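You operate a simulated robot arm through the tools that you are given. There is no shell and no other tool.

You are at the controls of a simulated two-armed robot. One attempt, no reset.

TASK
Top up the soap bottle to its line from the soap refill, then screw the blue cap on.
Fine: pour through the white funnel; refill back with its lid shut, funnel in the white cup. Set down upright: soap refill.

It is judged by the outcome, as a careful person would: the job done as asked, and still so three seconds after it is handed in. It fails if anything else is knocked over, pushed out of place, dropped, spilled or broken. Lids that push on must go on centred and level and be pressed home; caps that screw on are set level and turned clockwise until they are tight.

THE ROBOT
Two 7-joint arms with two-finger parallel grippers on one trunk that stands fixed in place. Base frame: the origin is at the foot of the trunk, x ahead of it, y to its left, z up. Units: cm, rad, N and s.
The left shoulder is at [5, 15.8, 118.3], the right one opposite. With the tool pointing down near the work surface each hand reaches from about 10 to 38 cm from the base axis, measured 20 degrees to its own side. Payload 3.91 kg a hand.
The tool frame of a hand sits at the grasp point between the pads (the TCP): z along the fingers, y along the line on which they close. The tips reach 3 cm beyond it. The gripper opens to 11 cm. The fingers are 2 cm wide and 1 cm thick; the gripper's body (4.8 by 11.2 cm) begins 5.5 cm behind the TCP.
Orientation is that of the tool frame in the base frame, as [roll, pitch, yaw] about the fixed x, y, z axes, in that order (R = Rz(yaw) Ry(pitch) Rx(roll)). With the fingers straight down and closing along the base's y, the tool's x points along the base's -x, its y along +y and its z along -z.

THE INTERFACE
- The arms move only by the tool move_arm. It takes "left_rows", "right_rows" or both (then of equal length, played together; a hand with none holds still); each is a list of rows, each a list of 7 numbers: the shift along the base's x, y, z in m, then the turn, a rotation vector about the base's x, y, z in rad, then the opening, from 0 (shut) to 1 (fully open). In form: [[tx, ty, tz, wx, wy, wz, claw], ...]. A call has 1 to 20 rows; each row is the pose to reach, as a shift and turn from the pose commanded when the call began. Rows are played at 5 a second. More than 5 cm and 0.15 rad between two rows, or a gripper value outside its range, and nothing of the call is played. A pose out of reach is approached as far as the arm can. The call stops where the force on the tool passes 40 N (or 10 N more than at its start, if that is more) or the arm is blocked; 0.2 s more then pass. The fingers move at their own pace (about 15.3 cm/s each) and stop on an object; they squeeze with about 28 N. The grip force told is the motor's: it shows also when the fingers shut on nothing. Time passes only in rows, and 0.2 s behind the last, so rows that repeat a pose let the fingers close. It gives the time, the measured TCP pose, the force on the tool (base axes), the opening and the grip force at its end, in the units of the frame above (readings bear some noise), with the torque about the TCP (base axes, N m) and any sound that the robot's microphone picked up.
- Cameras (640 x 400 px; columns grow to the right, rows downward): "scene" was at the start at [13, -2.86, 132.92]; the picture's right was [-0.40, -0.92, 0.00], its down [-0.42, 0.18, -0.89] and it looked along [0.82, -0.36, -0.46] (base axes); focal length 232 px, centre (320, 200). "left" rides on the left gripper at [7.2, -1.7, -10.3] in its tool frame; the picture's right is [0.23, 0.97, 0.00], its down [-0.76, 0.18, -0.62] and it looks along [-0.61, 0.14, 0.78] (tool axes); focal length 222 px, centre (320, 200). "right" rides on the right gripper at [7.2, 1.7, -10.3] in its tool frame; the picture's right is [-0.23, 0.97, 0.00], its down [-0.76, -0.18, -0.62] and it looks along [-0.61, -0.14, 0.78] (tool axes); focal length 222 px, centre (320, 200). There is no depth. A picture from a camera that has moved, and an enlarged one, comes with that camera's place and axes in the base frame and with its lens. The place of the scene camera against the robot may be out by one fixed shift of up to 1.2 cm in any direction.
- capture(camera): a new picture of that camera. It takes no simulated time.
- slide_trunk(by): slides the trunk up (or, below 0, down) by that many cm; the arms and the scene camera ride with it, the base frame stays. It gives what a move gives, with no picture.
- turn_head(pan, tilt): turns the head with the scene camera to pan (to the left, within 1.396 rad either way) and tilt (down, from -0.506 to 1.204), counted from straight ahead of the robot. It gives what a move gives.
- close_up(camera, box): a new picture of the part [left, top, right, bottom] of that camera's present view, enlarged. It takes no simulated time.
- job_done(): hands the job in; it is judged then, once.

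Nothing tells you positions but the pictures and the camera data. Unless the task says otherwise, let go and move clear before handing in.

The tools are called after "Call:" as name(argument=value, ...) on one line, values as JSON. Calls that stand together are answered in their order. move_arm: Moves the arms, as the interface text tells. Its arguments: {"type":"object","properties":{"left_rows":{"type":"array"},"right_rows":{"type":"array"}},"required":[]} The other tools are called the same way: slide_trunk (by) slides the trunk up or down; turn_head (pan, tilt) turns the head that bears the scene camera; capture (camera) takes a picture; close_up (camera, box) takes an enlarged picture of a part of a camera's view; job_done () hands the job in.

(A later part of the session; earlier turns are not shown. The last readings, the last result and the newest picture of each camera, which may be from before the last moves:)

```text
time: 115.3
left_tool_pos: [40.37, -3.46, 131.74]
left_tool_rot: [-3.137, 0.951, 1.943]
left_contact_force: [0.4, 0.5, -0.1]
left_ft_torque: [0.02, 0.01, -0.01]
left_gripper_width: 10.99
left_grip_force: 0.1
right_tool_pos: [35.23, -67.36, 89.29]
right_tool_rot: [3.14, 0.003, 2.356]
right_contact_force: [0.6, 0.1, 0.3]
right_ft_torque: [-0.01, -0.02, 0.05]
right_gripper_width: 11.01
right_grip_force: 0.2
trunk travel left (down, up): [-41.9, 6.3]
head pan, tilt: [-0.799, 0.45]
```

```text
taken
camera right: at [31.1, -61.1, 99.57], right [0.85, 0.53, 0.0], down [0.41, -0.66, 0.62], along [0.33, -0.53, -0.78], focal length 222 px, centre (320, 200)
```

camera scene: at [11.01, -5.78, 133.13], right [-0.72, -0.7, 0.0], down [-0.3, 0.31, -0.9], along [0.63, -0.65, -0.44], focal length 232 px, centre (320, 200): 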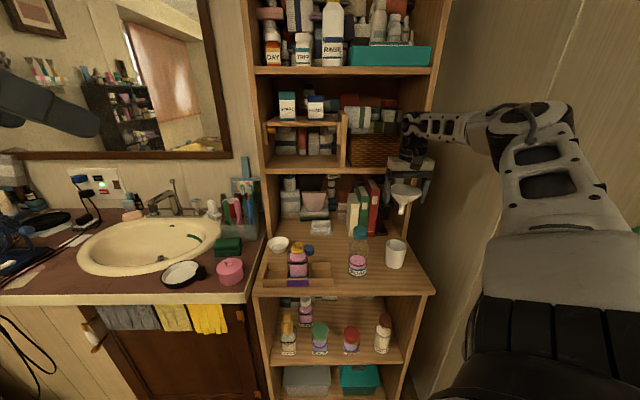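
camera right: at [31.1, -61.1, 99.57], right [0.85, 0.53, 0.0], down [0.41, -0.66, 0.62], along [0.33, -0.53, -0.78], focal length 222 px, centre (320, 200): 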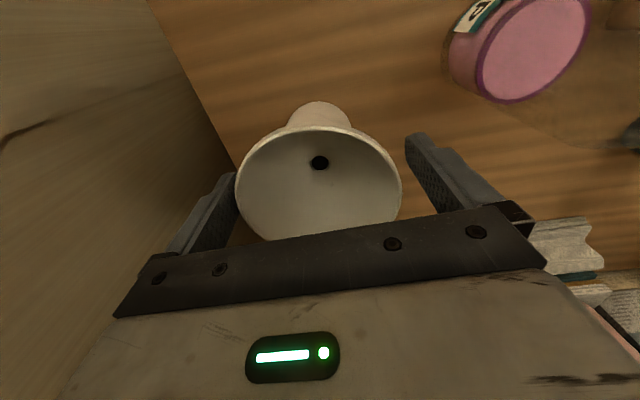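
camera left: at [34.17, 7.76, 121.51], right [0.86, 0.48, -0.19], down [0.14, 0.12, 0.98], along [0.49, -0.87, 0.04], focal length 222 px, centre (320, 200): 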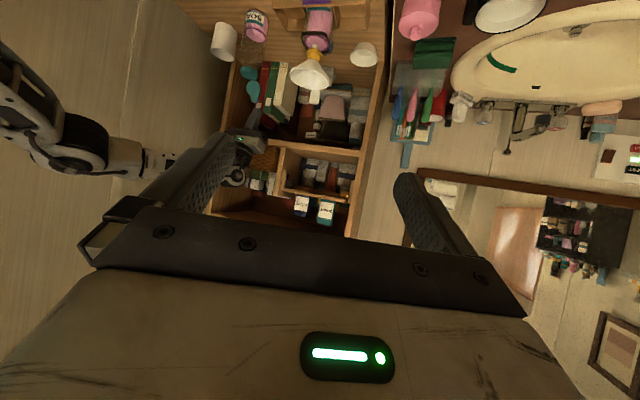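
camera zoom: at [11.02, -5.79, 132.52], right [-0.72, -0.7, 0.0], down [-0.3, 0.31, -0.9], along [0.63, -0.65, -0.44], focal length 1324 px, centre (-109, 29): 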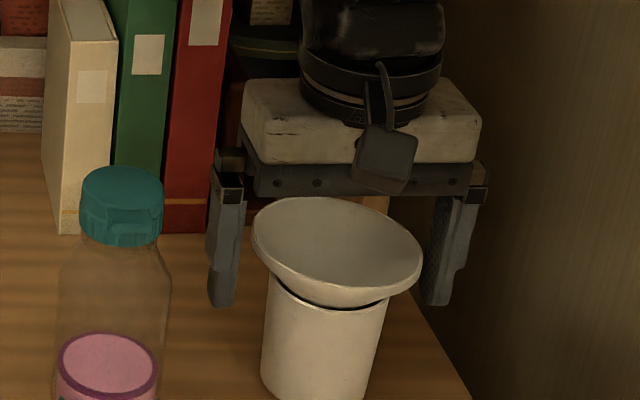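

The funnel sits in the cup. I'll raise the hand straight up and check.

Call:
move_arm(right_rows=[[0, 0, 0.015, 0, 0, 0, 1.0], [0, 0, 0.03, 0, 0, 0, 1.0], [0, 0, 0.06, 0, 0, 0, 1.0], [-0.01, 0.01, 0.1, 0, 0, 0, 1.0], [-0.03, 0.03, 0.13, 0, 0, 0, 1.0], [-0.05, 0.05, 0.16, 0, 0, 0, 1.0]])

Call:
close_up(camera="scene", box=[340, 190, 430, 280])

Call:
capture(camera="right")

```text
time: 116.7
left_tool_pos: [40.21, -3.21, 131.79]
left_tool_rot: [-3.14, 0.952, 1.943]
left_contact_force: [-0.7, 0.0, 0.4]
left_ft_torque: [-0.05, -0.01, 0.01]
left_gripper_width: 11.03
left_grip_force: 0.0
right_tool_pos: [29.98, -62.33, 105.12]
right_tool_rot: [-3.139, -0.001, 2.358]
right_contact_force: [0.7, 0.2, -0.1]
right_ft_torque: [-0.01, -0.02, 0.0]
right_gripper_width: 11.0
right_grip_force: 0.0
trunk travel left (down, up): [-41.9, 6.3]
head pan, tilt: [-0.799, 0.45]
```

```text
4.44 times, centred on (385, 235) of scene
camera zoom: at [10.93, -5.7, 132.54], right [-0.72, -0.7, 0.0], down [-0.3, 0.31, -0.9], along [0.63, -0.65, -0.43], focal length 1030 px, centre (31, 44)
```

zoom: 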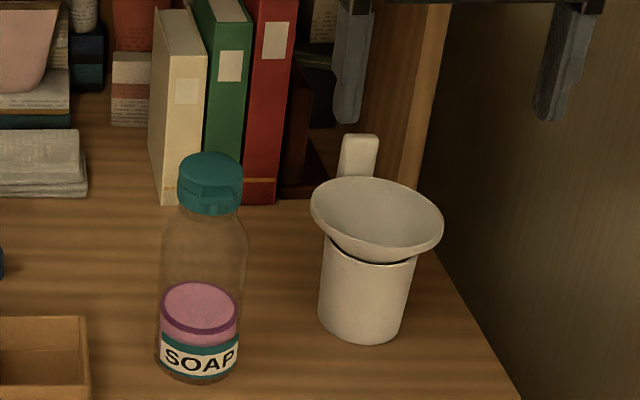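

```text
taken
camera right: at [25.95, -56.05, 115.39], right [0.85, 0.53, 0.0], down [0.42, -0.66, 0.62], along [0.33, -0.53, -0.78], focal length 222 px, centre (320, 200)
```

right: 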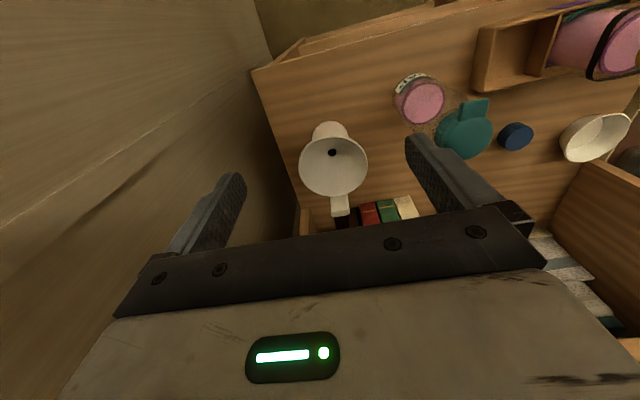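

The funnel is back in its cup. Next is the blue cap, at about (60.9, -52.0), with its top at z 80.7. To reach it without the hand camera touching the bottle, I'll turn the hand so the fingers tilt towards +x. First I'll move clear and turn.

Call:
move_arm(right_rows=[[0.0, 0.02, 0.03, 0, 0, 0.1, 1.0], [0.02, 0.05, 0.06, 0, 0, 0.2, 1.0], [0.05, 0.075, 0.08, 0, 0, 0.3, 1.0], [0.08, 0.1, 0.08, 0, 0, 0.4, 0.8], [0.11, 0.12, 0.08, 0, 0, 0.5, 0.6], [0.14, 0.135, 0.08, 0, 0, 0.6, 0.6], [0.17, 0.14, 0.08, 0, 0, 0.7, 0.6], [0.2, 0.143, 0.08, 0, 0, 0.785, 0.6]])

Call:
slide_trunk(by=-12)

Call:
capture(camera="right")

Call:
capture(camera="scene")

```text
time: 118.5
left_tool_pos: [40.25, -3.12, 131.9]
left_tool_rot: [-3.139, 0.952, 1.945]
left_contact_force: [-0.4, 1.0, -0.6]
left_ft_torque: [-0.07, 0.03, -0.01]
left_gripper_width: 11.02
left_grip_force: 0.2
right_tool_pos: [48.25, -45.07, 112.9]
right_tool_rot: [-3.133, -0.001, 3.141]
right_contact_force: [-1.0, 0.5, 1.2]
right_ft_torque: [-0.09, -0.04, -0.02]
right_gripper_width: 6.58
right_grip_force: 0.1
right hand out of reach, approached as far as the arm can: row 7, 8
trunk travel left (down, up): [-41.9, 6.3]
head pan, tilt: [-0.799, 0.45]
```

```text
time: 120.0
left_tool_pos: [40.42, -3.3, 119.81]
left_tool_rot: [-3.139, 0.952, 1.942]
left_contact_force: [0.2, 0.9, -0.1]
left_ft_torque: [0.0, 0.05, -0.01]
left_gripper_width: 11.01
left_grip_force: 0.1
right_tool_pos: [48.41, -45.3, 100.74]
right_tool_rot: [-3.14, 0.003, -3.142]
right_contact_force: [0.2, 0.4, 1.3]
right_ft_torque: [0.01, 0.01, 0.0]
right_gripper_width: 6.6
right_grip_force: 0.0
trunk travel left (down, up): [-29.9, 18.3]
head pan, tilt: [-0.799, 0.45]
```

```text
taken
camera right: at [40.97, -43.57, 111.06], right [0.23, 0.97, 0.0], down [0.76, -0.18, 0.63], along [0.61, -0.14, -0.78], focal length 222 px, centre (320, 200)
```

right: 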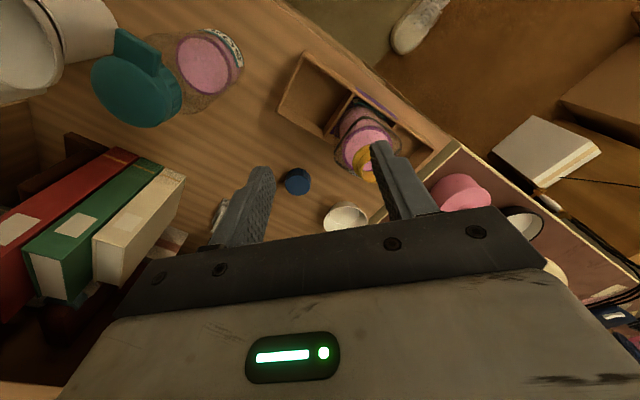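

```text
taken
camera scene: at [11.0, -5.78, 120.53], right [-0.72, -0.7, 0.0], down [-0.3, 0.31, -0.9], along [0.63, -0.65, -0.44], focal length 232 px, centre (320, 200)
```

scene: 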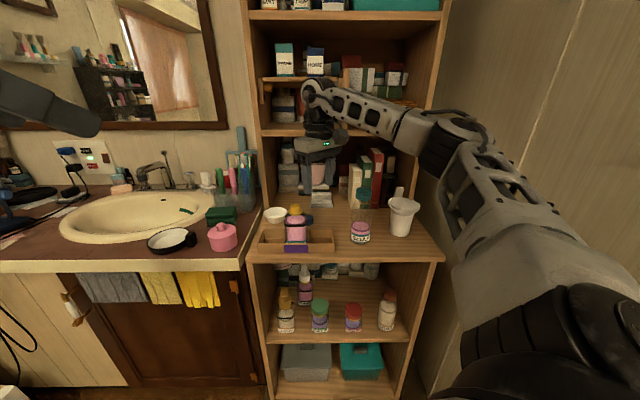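

Call:
close_up(camera="right", box=[265, 130, 345, 230])

Call:
move_arm(right_rows=[[0.02, -0.01, -0.01, 0, -0.1, 0, 0.6], [0.04, -0.02, -0.02, 0, -0.2, 0, 0.6], [0.06, -0.03, -0.03, 0, -0.3, 0, 0.6], [0.08, -0.04, -0.04, 0, -0.4, 0, 0.6]])

Call:
capture(camera="right")

Call:
capture(camera="scene")

```text
4.00 times, centred on (305, 180) of right
camera zoom: at [40.97, -43.57, 111.06], right [0.23, 0.97, 0.0], down [0.76, -0.18, 0.63], along [0.61, -0.14, -0.78], focal length 888 px, centre (380, 280)
```

zoom: 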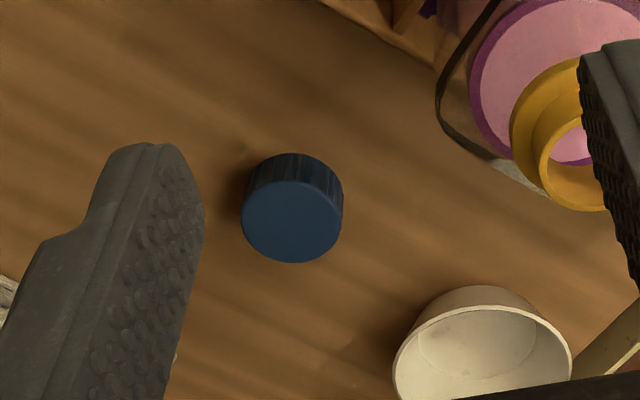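

```text
time: 121.0
left_tool_pos: [40.38, -3.31, 119.71]
left_tool_rot: [-3.136, 0.948, 1.941]
left_contact_force: [0.8, 0.7, 0.5]
left_ft_torque: [-0.01, 0.0, -0.01]
left_gripper_width: 11.01
left_grip_force: 0.1
right_tool_pos: [54.97, -46.84, 96.51]
right_tool_rot: [-3.138, 0.405, 3.136]
right_contact_force: [0.1, -0.4, -0.2]
right_ft_torque: [-0.03, -0.02, -0.02]
right_gripper_width: 6.6
right_grip_force: 0.1
right hand out of reach, approached as far as the arm can: row 1, 2, 3, 4
trunk travel left (down, up): [-29.9, 18.3]
head pan, tilt: [-0.799, 0.45]
```

```text
taken
camera right: at [44.15, -45.06, 103.16], right [0.22, 0.97, 0.09], down [0.45, -0.18, 0.87], along [0.87, -0.15, -0.48], focal length 222 px, centre (320, 200)
```

right: 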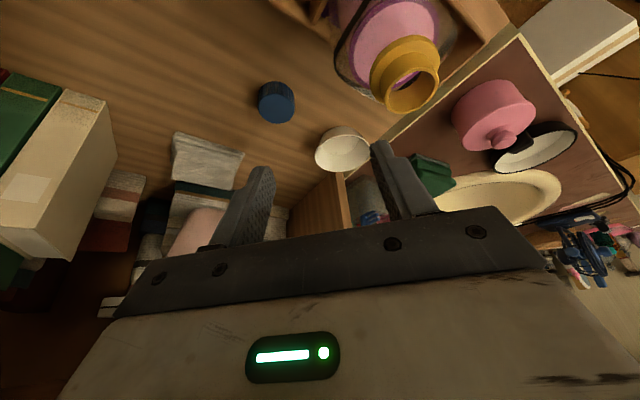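

```text
taken
camera scene: at [11.02, -5.8, 120.52], right [-0.72, -0.7, 0.0], down [-0.3, 0.31, -0.9], along [0.63, -0.65, -0.44], focal length 232 px, centre (320, 200)
```

scene: 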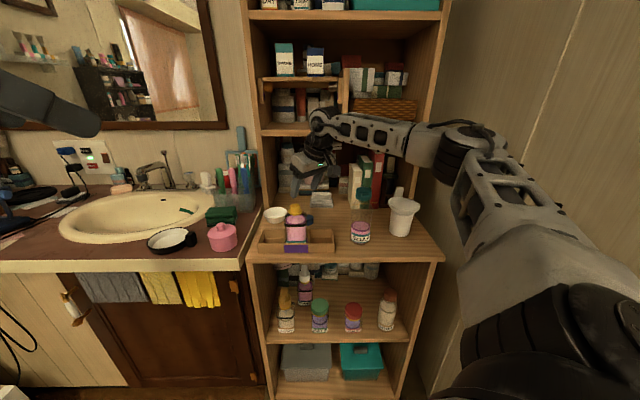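

At this yaw the arm's reach is too short for the cap. I'll back off to free space and find how far the wrist can turn clockwise. I also need to know that for screwing the cap on.

Call:
move_arm(right_rows=[[-0.01, 0.0, 0.03, 0, 0.1, 0, 0.6], [-0.04, 0.01, 0.06, 0, 0.2, 0, 0.6], [-0.07, 0.015, 0.09, 0, 0.3, 0, 0.6], [-0.1, 0.02, 0.11, 0, 0.4, 0, 0.6], [-0.13, 0.02, 0.12, 0, 0.4, 0, 0.6]])

Call:
move_arm(right_rows=[[0, 0, 0, 0, 0, -0.15, 0.6], [0, 0, 0, 0, 0, -0.3, 0.6], [0, 0, 0, 0, 0, -0.45, 0.6], [0, 0, 0, 0, 0, -0.6, 0.6], [0, 0, 0, 0, 0, -0.75, 0.6], [0, 0, 0, 0, 0, -0.9, 0.6], [0, 0, 0, 0, 0, -1.05, 0.6], [0, 0, 0, 0, 0, -1.2, 0.6], [0, 0, 0, 0, 0, -1.35, 0.6], [0, 0, 0, 0, 0, -1.5, 0.6], [0, 0, 0, 0, 0, -1.65, 0.6], [0, 0, 0, 0, 0, -1.8, 0.6], [0, 0, 0, 0, 0, -1.95, 0.6], [0, 0, 0, 0, 0, -2.1, 0.6], [0, 0, 0, 0, 0, -2.25, 0.6], [0, 0, 0, 0, 0, -2.4, 0.6], [0, 0, 0, 0, 0, -2.55, 0.6], [0, 0, 0, 0, 0, -2.7, 0.6], [0, 0, 0, 0, 0, -2.85, 0.6], [0, 0, 0, 0, 0, -3.0, 0.6]])

Call:
capture(camera="scene")

```text
time: 122.2
left_tool_pos: [40.25, -3.41, 119.79]
left_tool_rot: [-3.14, 0.949, 1.943]
left_contact_force: [0.1, -1.0, 0.4]
left_ft_torque: [0.01, -0.03, 0.0]
left_gripper_width: 10.98
left_grip_force: 0.1
right_tool_pos: [42.06, -44.76, 108.74]
right_tool_rot: [-3.14, 0.002, 3.139]
right_contact_force: [0.6, -0.3, 0.3]
right_ft_torque: [0.01, 0.02, 0.02]
right_gripper_width: 6.61
right_grip_force: 0.1
right hand out of reach, approached as far as the arm can: row 1
trunk travel left (down, up): [-29.9, 18.3]
head pan, tilt: [-0.799, 0.45]
```

```text
time: 126.4
left_tool_pos: [40.28, -3.41, 119.86]
left_tool_rot: [-3.138, 0.95, 1.943]
left_contact_force: [0.8, 0.0, -0.5]
left_ft_torque: [0.01, 0.03, 0.01]
left_gripper_width: 11.0
left_grip_force: 0.1
right_tool_pos: [41.88, -44.76, 108.44]
right_tool_rot: [-3.14, 0.0, 0.137]
right_contact_force: [0.1, 0.1, -0.4]
right_ft_torque: [-0.02, 0.03, -0.02]
right_gripper_width: 6.61
right_grip_force: 0.1
trunk travel left (down, up): [-29.9, 18.3]
head pan, tilt: [-0.799, 0.45]
```

```text
taken
camera scene: at [11.02, -5.79, 120.52], right [-0.72, -0.7, 0.0], down [-0.3, 0.31, -0.9], along [0.63, -0.65, -0.44], focal length 232 px, centre (320, 200)
```

scene: 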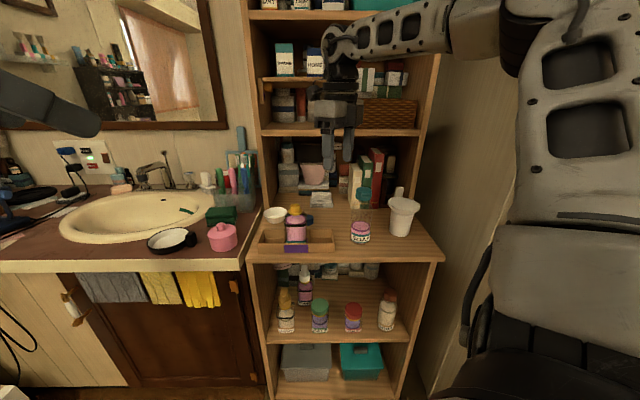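

The wrist turns freely by at least 3 rad clockwise. I'll continue to the flipped orientation, where the camera sits on the far side.

Call:
move_arm(right_rows=[[0, 0, 0, 0, 0, -0.15, 0.6], [0, 0, 0, 0, 0, -0.3, 0.6], [0, 0, 0, 0, 0, -0.45, 0.6], [0, 0, 0, 0, 0, -0.6, 0.6], [0, 0, 0, 0, 0, -0.75, 0.6], [0, 0, 0, 0, 0, -0.9, 0.6]])

Call:
capture(camera="right")

```text
time: 127.8
left_tool_pos: [40.39, -3.36, 119.77]
left_tool_rot: [-3.137, 0.95, 1.942]
left_contact_force: [-0.5, -0.3, -0.8]
left_ft_torque: [0.02, -0.01, 0.03]
left_gripper_width: 10.98
left_grip_force: 0.1
right_tool_pos: [41.86, -44.8, 108.52]
right_tool_rot: [-3.139, 0.003, -0.76]
right_contact_force: [-0.9, 0.3, 0.1]
right_ft_torque: [0.01, 0.0, 0.01]
right_gripper_width: 6.58
right_grip_force: 0.1
trunk travel left (down, up): [-29.9, 18.3]
head pan, tilt: [-0.799, 0.45]
```

```text
taken
camera right: at [45.83, -51.05, 118.77], right [-0.84, -0.55, 0.0], down [-0.43, 0.65, 0.63], along [-0.34, 0.52, -0.78], focal length 222 px, centre (320, 200)
```

right: 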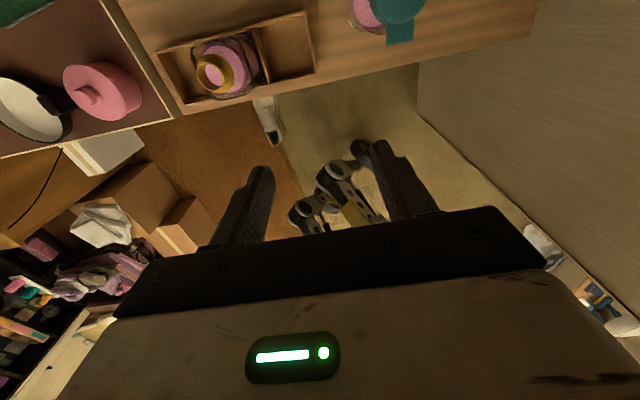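

The flipped orientation works, with the camera on the far side and clear of the bottle. I'll move over the cap with a 0.35 rad forward tilt.

Call:
move_arm(right_rows=[[0.03, -0.01, -0.01, -0.0376, -0.0446, 0.01, 0.47], [0.06, -0.02, -0.03, -0.0751, -0.0893, 0.02, 0.47], [0.09, -0.03, -0.05, -0.1127, -0.1339, 0.03, 0.47], [0.12, -0.04, -0.08, -0.1503, -0.1785, 0.04, 0.47], [0.155, -0.055, -0.11, -0.1878, -0.2232, 0.05, 0.47], [0.184, -0.067, -0.145, -0.2254, -0.2678, 0.06, 0.47]])

Call:
capture(camera="right")

Call:
capture(camera="scene")

Call:
close_up(camera="scene", box=[250, 140, 350, 260])

```text
time: 129.2
left_tool_pos: [40.37, -3.5, 119.76]
left_tool_rot: [-3.138, 0.95, 1.944]
left_contact_force: [-0.3, 0.1, 0.6]
left_ft_torque: [0.0, 0.02, 0.02]
left_gripper_width: 11.01
left_grip_force: 0.1
right_tool_pos: [60.64, -51.61, 93.59]
right_tool_rot: [-3.128, -0.349, -0.7]
right_contact_force: [0.3, 0.7, -0.3]
right_ft_torque: [-0.02, -0.01, -0.03]
right_gripper_width: 5.19
right_grip_force: 0.0
trunk travel left (down, up): [-29.9, 18.3]
head pan, tilt: [-0.799, 0.45]
```

```text
taken
camera right: at [61.86, -55.25, 105.8], right [-0.79, -0.61, -0.09], down [-0.6, 0.73, 0.33], along [-0.14, 0.31, -0.94], focal length 222 px, centre (320, 200)
```

right: 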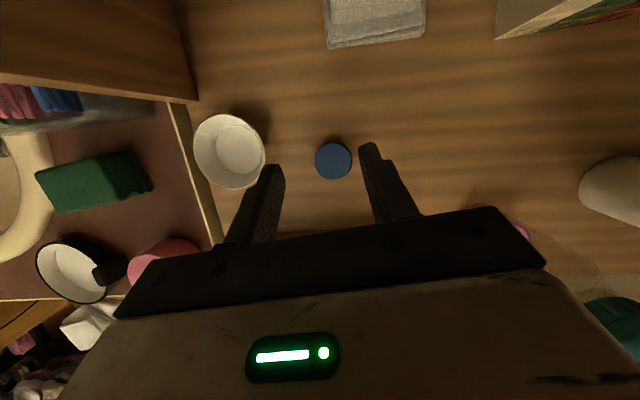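

```text
taken
camera scene: at [11.06, -5.82, 120.52], right [-0.72, -0.7, 0.0], down [-0.3, 0.31, -0.9], along [0.63, -0.65, -0.44], focal length 232 px, centre (320, 200)
```

scene: 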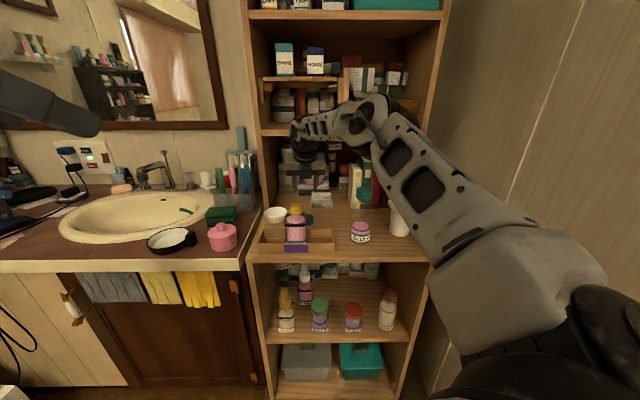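

```text
3.33 times, centred on (300, 200) of scene
camera zoom: at [11.06, -5.82, 120.52], right [-0.72, -0.7, 0.0], down [-0.3, 0.31, -0.9], along [0.63, -0.65, -0.44], focal length 772 px, centre (387, 200)
```

zoom: 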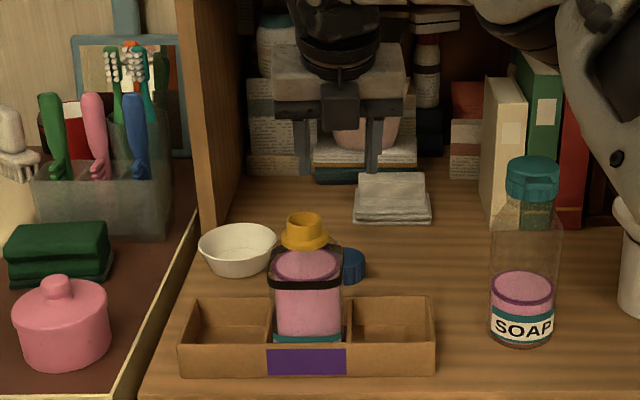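

Call:
close_up(camera="right", box=[260, 110, 400, 220])

```text
3.64 times, centred on (330, 165) of right
camera zoom: at [61.86, -55.25, 105.8], right [-0.79, -0.61, -0.09], down [-0.6, 0.73, 0.33], along [-0.14, 0.31, -0.94], focal length 808 px, centre (284, 327)
```

zoom: 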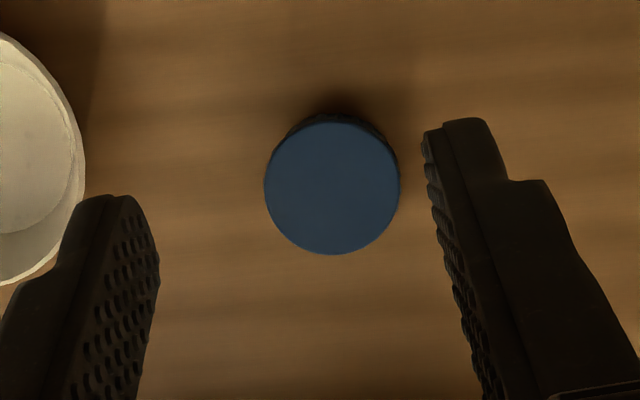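

The views agree best with the cap at about (59.95, -51.65) and its top at z 82, so the counter is near z 80. I'll line up and descend partway.

Call:
move_arm(right_rows=[[-0.006, 0.002, -0.02, 0, 0, 0, 0.47], [-0.0123, 0.0038, -0.04, 0, 0, 0, 0.47], [-0.0123, 0.0038, -0.055, 0, 0, 0, 0.47]])

Call:
capture(camera="right")

Call:
close_up(camera="scene", box=[260, 150, 350, 250])

```text
time: 130.0
left_tool_pos: [40.31, -3.45, 119.64]
left_tool_rot: [-3.137, 0.95, 1.944]
left_contact_force: [0.2, 0.1, 0.3]
left_ft_torque: [0.05, 0.03, -0.01]
left_gripper_width: 11.0
left_grip_force: 0.1
right_tool_pos: [59.09, -51.13, 88.18]
right_tool_rot: [-3.129, -0.346, -0.7]
right_contact_force: [0.3, 0.5, 0.5]
right_ft_torque: [0.02, -0.02, 0.01]
right_gripper_width: 5.16
right_grip_force: 0.0
trunk travel left (down, up): [-29.9, 18.3]
head pan, tilt: [-0.799, 0.45]
```

```text
taken
camera right: at [60.38, -54.68, 100.28], right [-0.79, -0.61, -0.09], down [-0.6, 0.73, 0.33], along [-0.14, 0.31, -0.94], focal length 222 px, centre (320, 200)
```

right: 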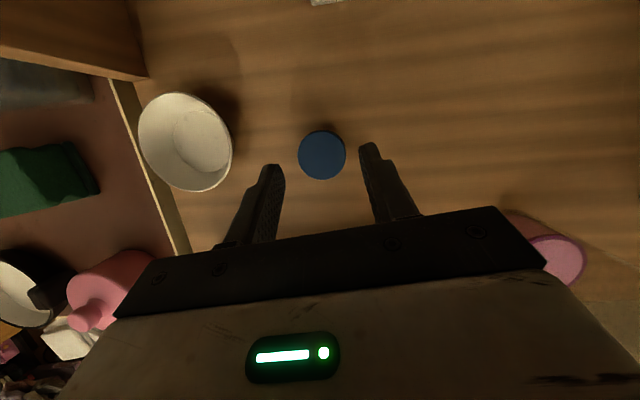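

```text
4.00 times, centred on (305, 200) of scene
camera zoom: at [11.02, -5.79, 120.52], right [-0.72, -0.7, 0.0], down [-0.3, 0.31, -0.9], along [0.63, -0.65, -0.44], focal length 927 px, centre (380, 200)
```

zoom: 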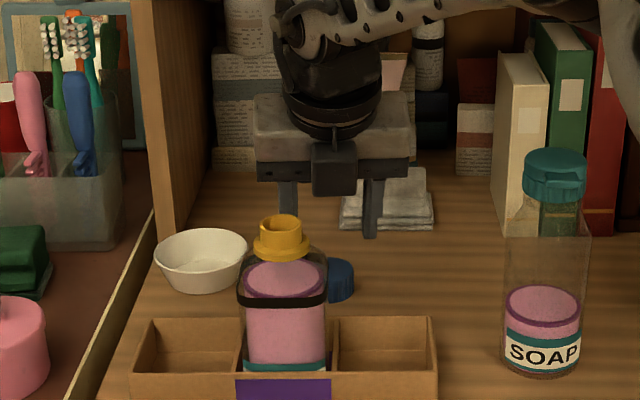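

Call:
move_arm(right_rows=[[0.003, -0.001, -0.015, 0, 0, 0, 0.47], [0.003, -0.001, -0.03, 0, 0, 0, 0.47], [0.003, -0.001, -0.036, 0, 0, 0, 0.47]])

Call:
close_up(camera="right", box=[220, 90, 420, 240])

Call:
close_up(camera="scene", box=[280, 170, 350, 250])

```text
time: 130.8
left_tool_pos: [40.34, -3.44, 119.77]
left_tool_rot: [-3.14, 0.948, 1.942]
left_contact_force: [0.6, -0.5, -0.7]
left_ft_torque: [0.0, -0.03, 0.02]
left_gripper_width: 11.01
left_grip_force: 0.0
right_tool_pos: [58.99, -51.1, 84.93]
right_tool_rot: [-3.13, -0.349, -0.699]
right_contact_force: [-0.1, -0.4, -0.4]
right_ft_torque: [0.01, -0.01, -0.01]
right_gripper_width: 5.18
right_grip_force: 0.1
right hand out of reach, approached as far as the arm can: row 2, 3
trunk travel left (down, up): [-29.9, 18.3]
head pan, tilt: [-0.799, 0.45]
```

```text
2.67 times, centred on (320, 165) of right
camera zoom: at [60.21, -54.7, 97.02], right [-0.79, -0.61, -0.09], down [-0.6, 0.73, 0.33], along [-0.13, 0.31, -0.94], focal length 592 px, centre (320, 293)
```

zoom: 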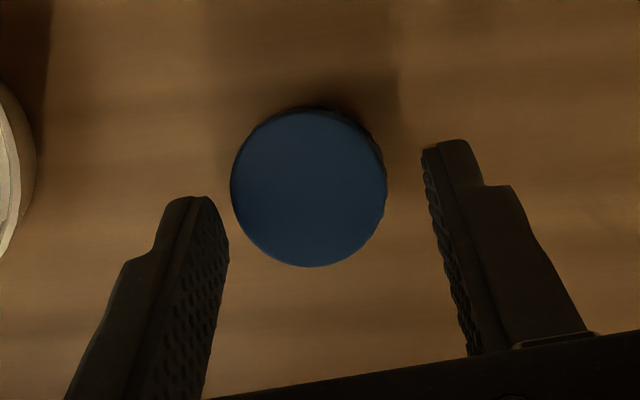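

```text
5.00 times, centred on (315, 210) of scene
camera zoom: at [11.02, -5.79, 120.52], right [-0.72, -0.7, 0.0], down [-0.3, 0.31, -0.9], along [0.63, -0.65, -0.44], focal length 1158 px, centre (345, 150)
```

zoom: 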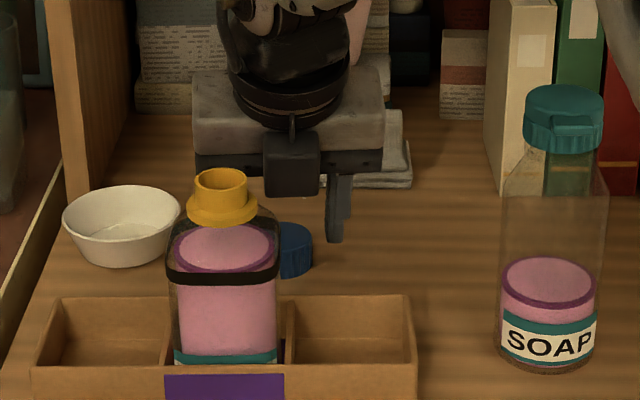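

The arm's reach ends just short here. I'll raise a little, turn to yaw -0.45, which also swings the wrist further from the bottle, tilt slightly more, and lower the trunk 4 cm.

Call:
move_arm(right_rows=[[-0.002, 0.0, 0.025, 0, 0, 0.05, 0.47], [-0.003, 0.0, 0.05, 0, 0, 0.125, 0.47], [-0.003, 0.0, 0.075, 0, 0, 0.2, 0.47], [-0.003, 0.0, 0.085, 0, 0, 0.25, 0.47]])

Call:
slide_trunk(by=-4)

Call:
move_arm(right_rows=[[0.001, -0.001, 0, -0.0218, -0.045, 0, 0.47], [0.003, -0.002, 0, -0.0435, -0.09, 0, 0.47]])

Call:
capture(camera="right")

Call:
close_up(camera="scene", box=[260, 130, 360, 250])

```text
time: 131.8
left_tool_pos: [40.23, -3.4, 119.8]
left_tool_rot: [-3.139, 0.95, 1.943]
left_contact_force: [-0.1, 0.5, 0.1]
left_ft_torque: [0.01, 0.0, 0.01]
left_gripper_width: 11.01
left_grip_force: 0.1
right_tool_pos: [58.63, -50.87, 93.56]
right_tool_rot: [-3.13, -0.346, -0.449]
right_contact_force: [0.8, 0.0, 0.5]
right_ft_torque: [0.01, 0.01, 0.02]
right_gripper_width: 5.17
right_grip_force: 0.0
trunk travel left (down, up): [-29.9, 18.3]
head pan, tilt: [-0.799, 0.45]
```

```text
time: 132.6
left_tool_pos: [40.33, -3.41, 115.83]
left_tool_rot: [-3.14, 0.951, 1.942]
left_contact_force: [-0.3, 0.7, -0.1]
left_ft_torque: [0.03, -0.01, -0.04]
left_gripper_width: 11.0
left_grip_force: 0.1
right_tool_pos: [58.63, -50.79, 89.54]
right_tool_rot: [-3.128, -0.347, -0.45]
right_contact_force: [-0.2, -0.7, 0.1]
right_ft_torque: [0.03, 0.02, -0.01]
right_gripper_width: 5.16
right_grip_force: 0.1
trunk travel left (down, up): [-25.9, 22.3]
head pan, tilt: [-0.799, 0.45]
```

```text
time: 133.2
left_tool_pos: [40.35, -3.36, 115.95]
left_tool_rot: [-3.14, 0.95, 1.943]
left_contact_force: [0.6, 0.2, 0.1]
left_ft_torque: [0.02, 0.0, 0.01]
left_gripper_width: 10.99
left_grip_force: 0.0
right_tool_pos: [58.81, -50.92, 89.56]
right_tool_rot: [-3.129, -0.448, -0.449]
right_contact_force: [0.3, 0.3, 0.0]
right_ft_torque: [-0.01, 0.0, -0.02]
right_gripper_width: 5.16
right_grip_force: 0.0
trunk travel left (down, up): [-25.9, 22.3]
head pan, tilt: [-0.799, 0.45]
```

```text
taken
camera right: at [59.82, -53.57, 101.94], right [-0.6, -0.79, -0.11], down [-0.79, 0.57, 0.23], along [-0.12, 0.23, -0.97], focal length 222 px, centre (320, 200)
```

right: 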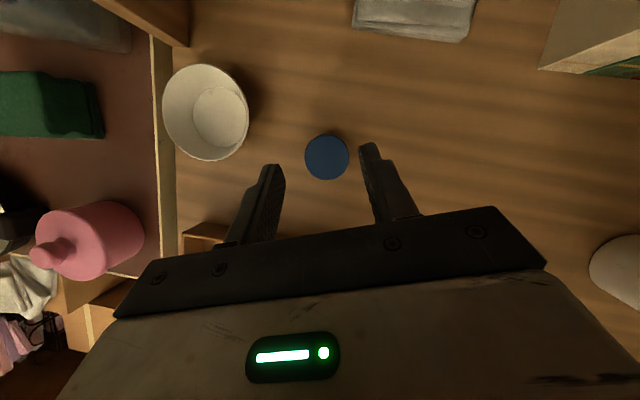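

```text
3.33 times, centred on (310, 190) of scene
camera zoom: at [11.01, -5.79, 116.52], right [-0.72, -0.7, 0.0], down [-0.3, 0.31, -0.9], along [0.63, -0.65, -0.44], focal length 772 px, centre (353, 233)
```

zoom: 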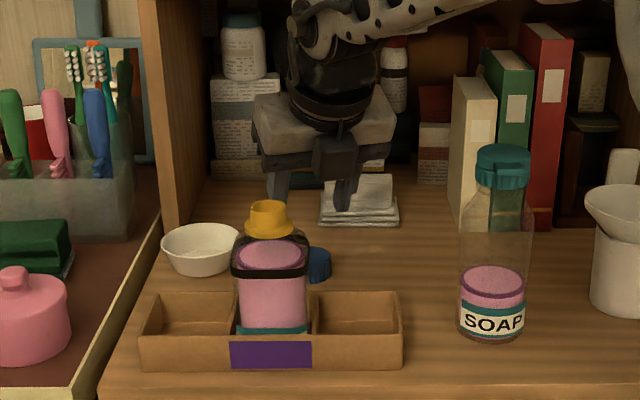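

Call:
move_arm(right_rows=[[0.002, -0.0025, -0.015, 0, 0, 0, 0.47], [0.004, -0.0045, -0.035, 0, 0, 0, 0.47], [0.004, -0.0045, -0.05, 0, 0, 0, 0.47]])

Call:
close_up(camera="right", box=[220, 90, 420, 240])

Call:
close_up(camera="scene", box=[270, 160, 350, 250])

```text
time: 134.0
left_tool_pos: [40.34, -3.46, 115.71]
left_tool_rot: [-3.137, 0.95, 1.942]
left_contact_force: [0.3, -0.4, 0.3]
left_ft_torque: [-0.01, 0.0, 0.02]
left_gripper_width: 11.01
left_grip_force: 0.2
right_tool_pos: [59.33, -51.18, 84.51]
right_tool_rot: [-3.129, -0.448, -0.45]
right_contact_force: [-0.1, -0.9, 0.5]
right_ft_torque: [0.03, 0.01, 0.01]
right_gripper_width: 5.15
right_grip_force: 0.1
trunk travel left (down, up): [-25.9, 22.3]
head pan, tilt: [-0.799, 0.45]
```

```text
2.67 times, centred on (320, 165) of right
camera zoom: at [60.21, -53.92, 96.87], right [-0.6, -0.79, -0.11], down [-0.79, 0.57, 0.23], along [-0.12, 0.23, -0.97], focal length 592 px, centre (320, 293)
```

zoom: 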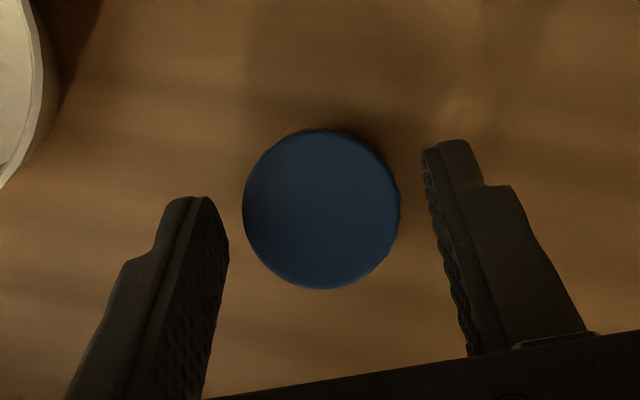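

```text
4.44 times, centred on (310, 205) of scene
camera zoom: at [11.02, -5.79, 116.52], right [-0.72, -0.7, 0.0], down [-0.3, 0.31, -0.9], along [0.63, -0.65, -0.44], focal length 1030 px, centre (364, 178)
```

zoom: 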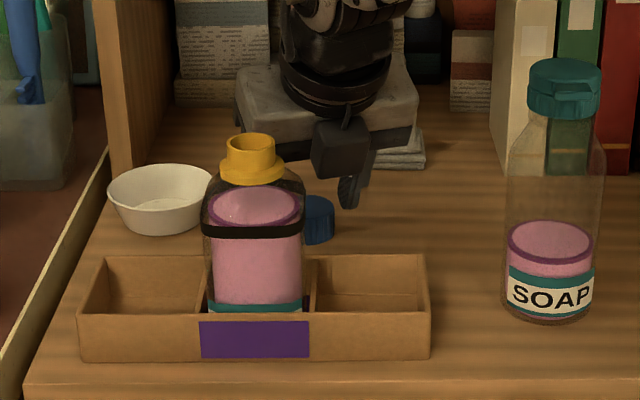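

Well centred now. I'll descend 0.8 cm more and close on the cap.

Call:
move_arm(right_rows=[[0, 0, -0.004, 0, 0, 0, 0.47], [0, 0, -0.008, 0, 0, 0, 0.47], [0, 0, -0.008, 0, 0, 0, 0.42], [0, 0, -0.008, 0, 0, 0, 0.38], [0, 0, -0.008, 0, 0, 0, 0.33], [0, 0, -0.008, 0, 0, 0, 0.28], [0, 0, -0.008, 0, 0, 0, 0.2]])

Call:
close_up(camera="right", box=[220, 90, 420, 240])

Call:
close_up(camera="scene", box=[270, 160, 350, 250])

```text
time: 135.6
left_tool_pos: [40.29, -3.48, 115.73]
left_tool_rot: [-3.139, 0.949, 1.942]
left_contact_force: [-0.3, -0.6, 0.5]
left_ft_torque: [-0.01, -0.01, 0.03]
left_gripper_width: 11.02
left_grip_force: 0.1
right_tool_pos: [59.18, -51.44, 83.82]
right_tool_rot: [-3.129, -0.447, -0.451]
right_contact_force: [-0.1, 0.9, 0.6]
right_ft_torque: [-0.05, 0.01, -0.01]
right_gripper_width: 3.64
right_grip_force: 28.4
trunk travel left (down, up): [-25.9, 22.3]
head pan, tilt: [-0.799, 0.45]
```

```text
2.67 times, centred on (320, 165) of right
camera zoom: at [60.21, -54.04, 96.18], right [-0.6, -0.79, -0.11], down [-0.79, 0.57, 0.23], along [-0.12, 0.23, -0.97], focal length 592 px, centre (320, 293)
```

zoom: 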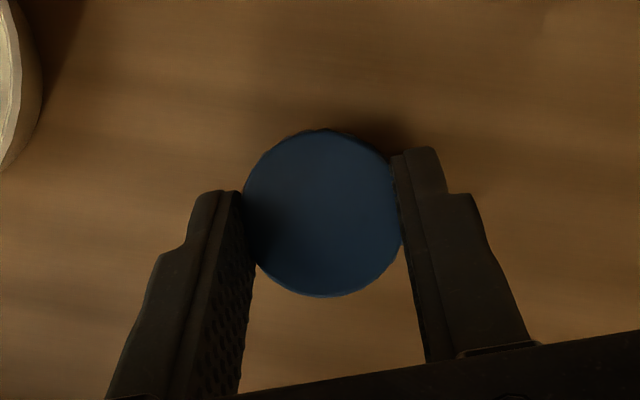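

```text
4.44 times, centred on (310, 205) of scene
camera zoom: at [11.01, -5.78, 116.53], right [-0.72, -0.7, 0.0], down [-0.3, 0.31, -0.9], along [0.63, -0.65, -0.44], focal length 1030 px, centre (364, 178)
```

zoom: 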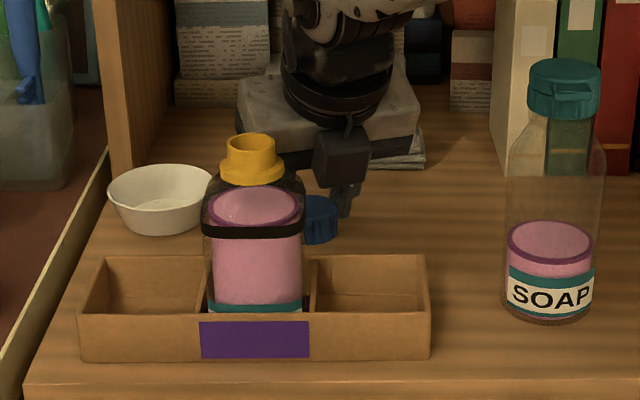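

The cap is gripped at 3.64 cm. I'll lift slowly.

Call:
move_arm(right_rows=[[0, 0, 0.005, 0, 0, 0, 0.2], [0, 0, 0.015, 0, 0, 0, 0.2], [0, 0, 0.03, 0, 0, 0, 0.2]])

Call:
close_up(camera="right", box=[220, 90, 420, 240])

Call:
close_up(camera="scene", box=[270, 150, 350, 250])

```text
time: 136.4
left_tool_pos: [40.24, -3.49, 115.78]
left_tool_rot: [-3.141, 0.948, 1.941]
left_contact_force: [-0.8, 0.2, -0.3]
left_ft_torque: [-0.01, 0.01, 0.0]
left_gripper_width: 11.02
left_grip_force: 0.1
right_tool_pos: [59.42, -51.35, 86.42]
right_tool_rot: [-3.13, -0.447, -0.45]
right_contact_force: [0.0, -0.5, -0.4]
right_ft_torque: [0.02, 0.02, -0.02]
right_gripper_width: 3.62
right_grip_force: 28.1
trunk travel left (down, up): [-25.9, 22.3]
head pan, tilt: [-0.799, 0.45]
```

```text
2.67 times, centred on (320, 165) of right
camera zoom: at [60.36, -53.97, 99.01], right [-0.6, -0.79, -0.11], down [-0.79, 0.57, 0.23], along [-0.12, 0.23, -0.97], focal length 592 px, centre (320, 293)
```

zoom: 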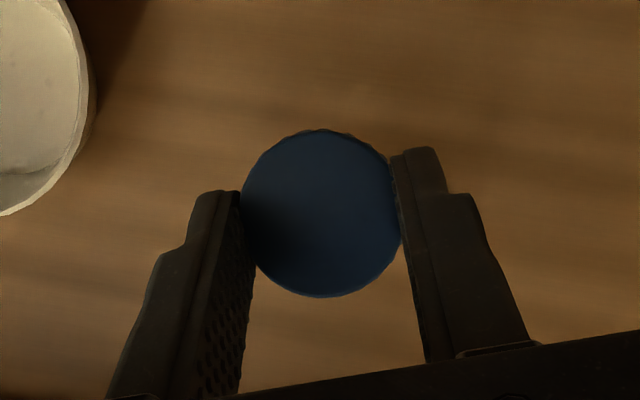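

```text
4.00 times, centred on (310, 200) of scene
camera zoom: at [11.01, -5.78, 116.52], right [-0.72, -0.7, 0.0], down [-0.3, 0.31, -0.9], along [0.63, -0.65, -0.44], focal length 927 px, centre (360, 200)
```

zoom: 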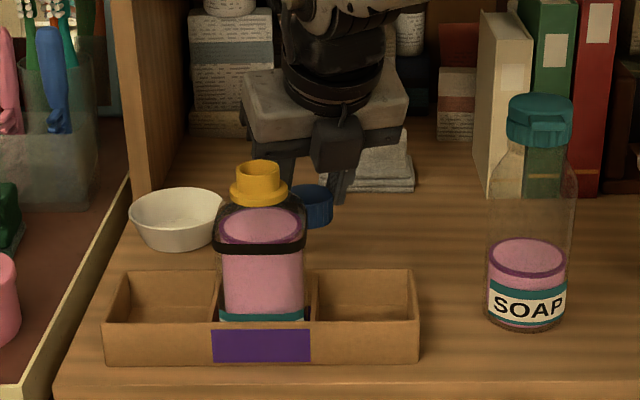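

The cap is held level. I'll raise it above the neck height and carry it over the bottle.

Call:
move_arm(right_rows=[[0, 0, 0.03, 0, 0, 0, 0.2], [0, 0, 0.06, 0, 0, 0, 0.2], [0, 0, 0.09, 0, 0, 0, 0.2], [0, 0, 0.125, 0, 0, 0, 0.2], [-0.015, 0.02, 0.125, 0, 0, 0, 0.2], [-0.03, 0.045, 0.125, 0, 0, 0, 0.2], [-0.045, 0.07, 0.125, 0, 0, 0, 0.2], [-0.06, 0.09, 0.125, 0, 0, 0, 0.2], [-0.072, 0.1065, 0.125, 0, 0, 0, 0.2], [-0.072, 0.1065, 0.125, 0, 0, 0, 0.2]])

Call:
capture(camera="right")

Call:
close_up(camera="scene", box=[260, 140, 340, 240])

Call:
capture(camera="left")

```text
time: 138.6
left_tool_pos: [40.24, -3.49, 115.72]
left_tool_rot: [-3.138, 0.951, 1.943]
left_contact_force: [-0.2, -0.5, 0.1]
left_ft_torque: [0.03, -0.01, 0.02]
left_gripper_width: 10.99
left_grip_force: 0.1
right_tool_pos: [52.15, -40.78, 99.31]
right_tool_rot: [-3.129, -0.447, -0.451]
right_contact_force: [-0.5, -0.2, -0.7]
right_ft_torque: [-0.02, 0.02, -0.01]
right_gripper_width: 3.64
right_grip_force: 27.7
trunk travel left (down, up): [-25.9, 22.3]
head pan, tilt: [-0.799, 0.45]
```

```text
taken
camera right: at [53.1, -43.41, 111.68], right [-0.6, -0.79, -0.11], down [-0.79, 0.57, 0.23], along [-0.12, 0.23, -0.97], focal length 222 px, centre (320, 200)
```

right: 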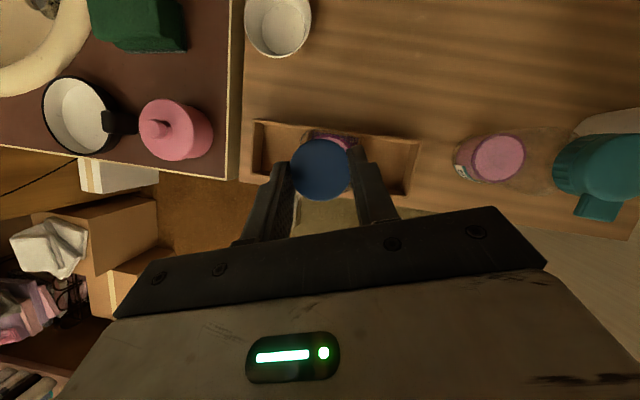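

```text
4.00 times, centred on (300, 190) of scene
camera zoom: at [11.01, -5.79, 116.52], right [-0.72, -0.7, 0.0], down [-0.3, 0.31, -0.9], along [0.63, -0.65, -0.44], focal length 927 px, centre (400, 240)
```

zoom: 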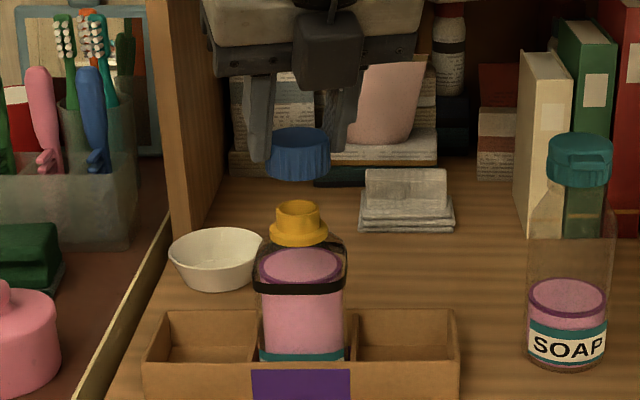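

```text
taken
camera left: at [34.17, 7.77, 115.91], right [0.86, 0.48, -0.19], down [0.14, 0.12, 0.98], along [0.49, -0.87, 0.04], focal length 222 px, centre (320, 200)
```

left: 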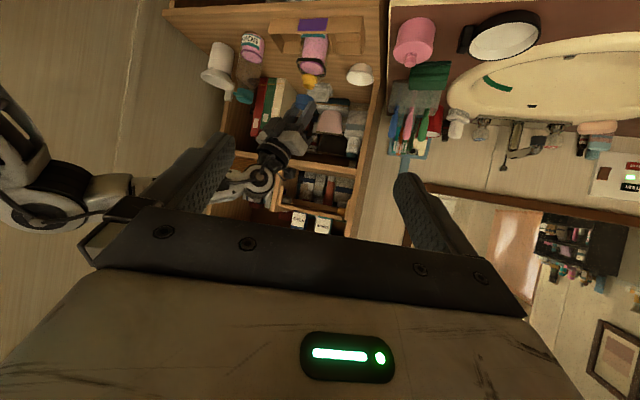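

Call:
close_up(camera="left", box=[280, 30, 340, 120])

Call:
close_up(camera="scene", box=[280, 165, 320, 215])

Call:
close_up(camera="right", box=[260, 120, 380, 220])

```text
4.44 times, centred on (310, 75) of left
camera zoom: at [34.17, 7.77, 115.91], right [0.86, 0.48, -0.19], down [0.14, 0.12, 0.98], along [0.49, -0.87, 0.04], focal length 987 px, centre (364, 756)
```

zoom: 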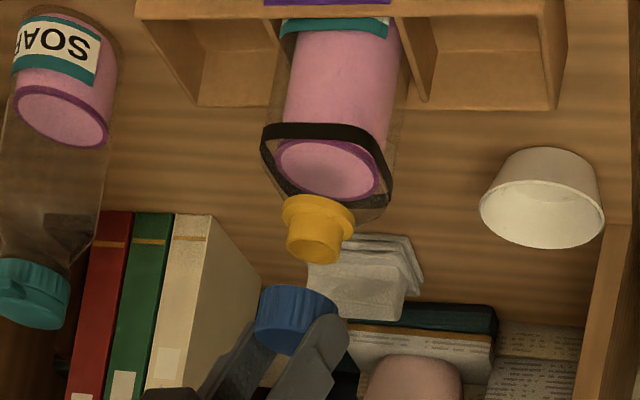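

```text
8.00 times, centred on (300, 190) of scene
camera zoom: at [11.01, -5.79, 116.52], right [-0.72, -0.7, 0.0], down [-0.3, 0.31, -0.9], along [0.63, -0.65, -0.44], focal length 1853 px, centre (480, 280)
```

zoom: 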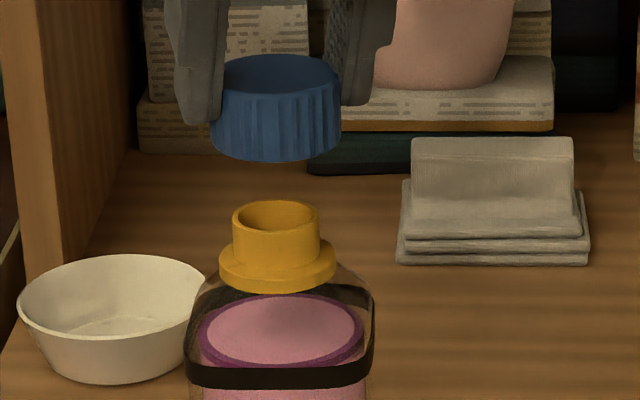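

```text
4.00 times, centred on (320, 170) of right
camera zoom: at [53.1, -43.41, 111.68], right [-0.6, -0.79, -0.11], down [-0.79, 0.57, 0.23], along [-0.12, 0.23, -0.97], focal length 888 px, centre (320, 320)
```

zoom: 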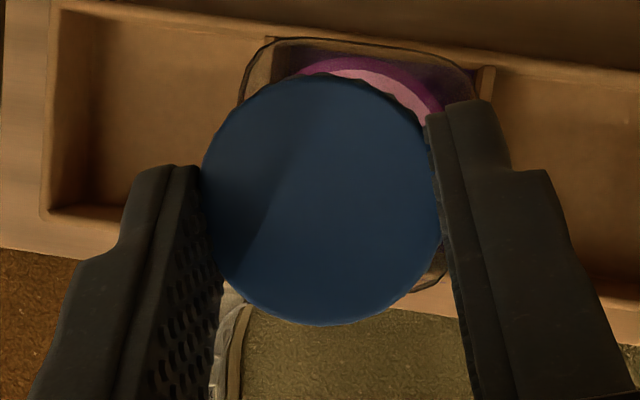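

Call:
close_up(camera="scene", box=[286, 165, 310, 195])

Call:
close_up(camera="left", box=[295, 80, 320, 115])

```text
13.33 times, centred on (298, 180) of scene
camera zoom: at [11.01, -5.79, 116.52], right [-0.72, -0.7, 0.0], down [-0.3, 0.31, -0.9], along [0.63, -0.65, -0.44], focal length 3089 px, centre (613, 467)
```

zoom: 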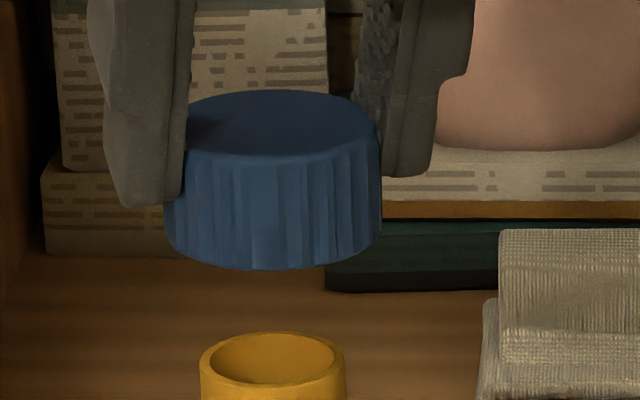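

```text
11.43 times, centred on (308, 98) of left
camera zoom: at [34.17, 7.77, 115.91], right [0.86, 0.48, -0.19], down [0.14, 0.12, 0.98], along [0.49, -0.87, 0.04], focal length 2538 px, centre (463, 1371)
```

zoom: 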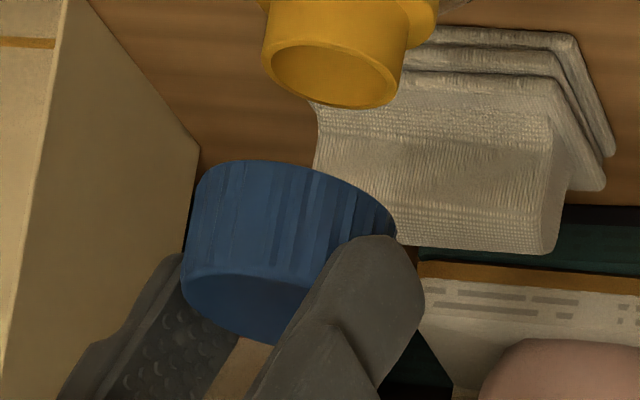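

The cap hangs level above the neck. I'll lower it to just above the neck top, where both views can be compared directly.

Call:
move_arm(right_rows=[[0.0005, 0.0005, -0.01, 0, 0, 0, 0.2], [0.001, 0.001, -0.018, 0, 0, 0, 0.2], [0.001, 0.001, -0.021, 0, 0, 0, 0.2]])

Call:
close_up(camera="scene", box=[286, 170, 310, 200])

Call:
close_up(camera="left", box=[295, 70, 320, 105])

```text
time: 139.4
left_tool_pos: [40.34, -3.42, 115.81]
left_tool_rot: [-3.138, 0.949, 1.942]
left_contact_force: [0.8, 0.1, 0.3]
left_ft_torque: [-0.03, 0.0, 0.0]
left_gripper_width: 11.01
left_grip_force: 0.0
right_tool_pos: [52.18, -40.69, 97.28]
right_tool_rot: [-3.129, -0.449, -0.45]
right_contact_force: [0.0, -0.3, -1.5]
right_ft_torque: [-0.01, 0.0, 0.0]
right_gripper_width: 3.63
right_grip_force: 27.7
trunk travel left (down, up): [-25.9, 22.3]
head pan, tilt: [-0.799, 0.45]
```

```text
13.33 times, centred on (298, 185) of scene
camera zoom: at [11.02, -5.79, 116.52], right [-0.72, -0.7, 0.0], down [-0.3, 0.31, -0.9], along [0.63, -0.65, -0.44], focal length 3089 px, centre (613, 400)
```

zoom: 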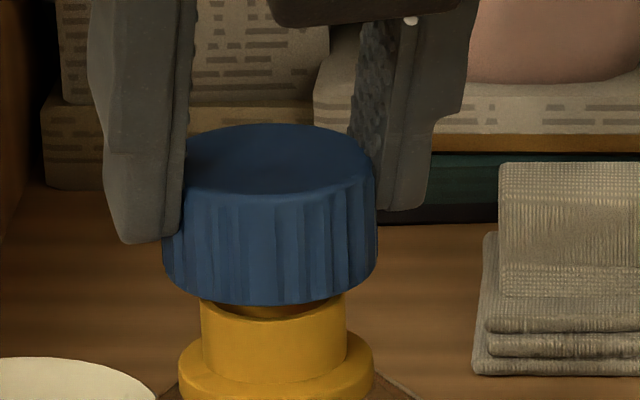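

```text
11.43 times, centred on (308, 88) of left
camera zoom: at [34.17, 7.77, 115.91], right [0.86, 0.48, -0.19], down [0.14, 0.12, 0.98], along [0.49, -0.87, 0.04], focal length 2538 px, centre (463, 1486)
```

zoom: 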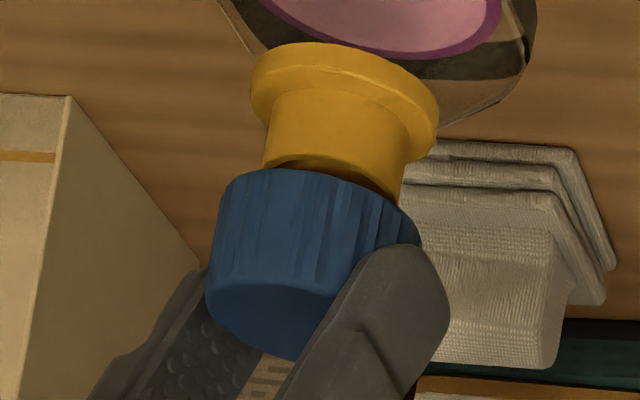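

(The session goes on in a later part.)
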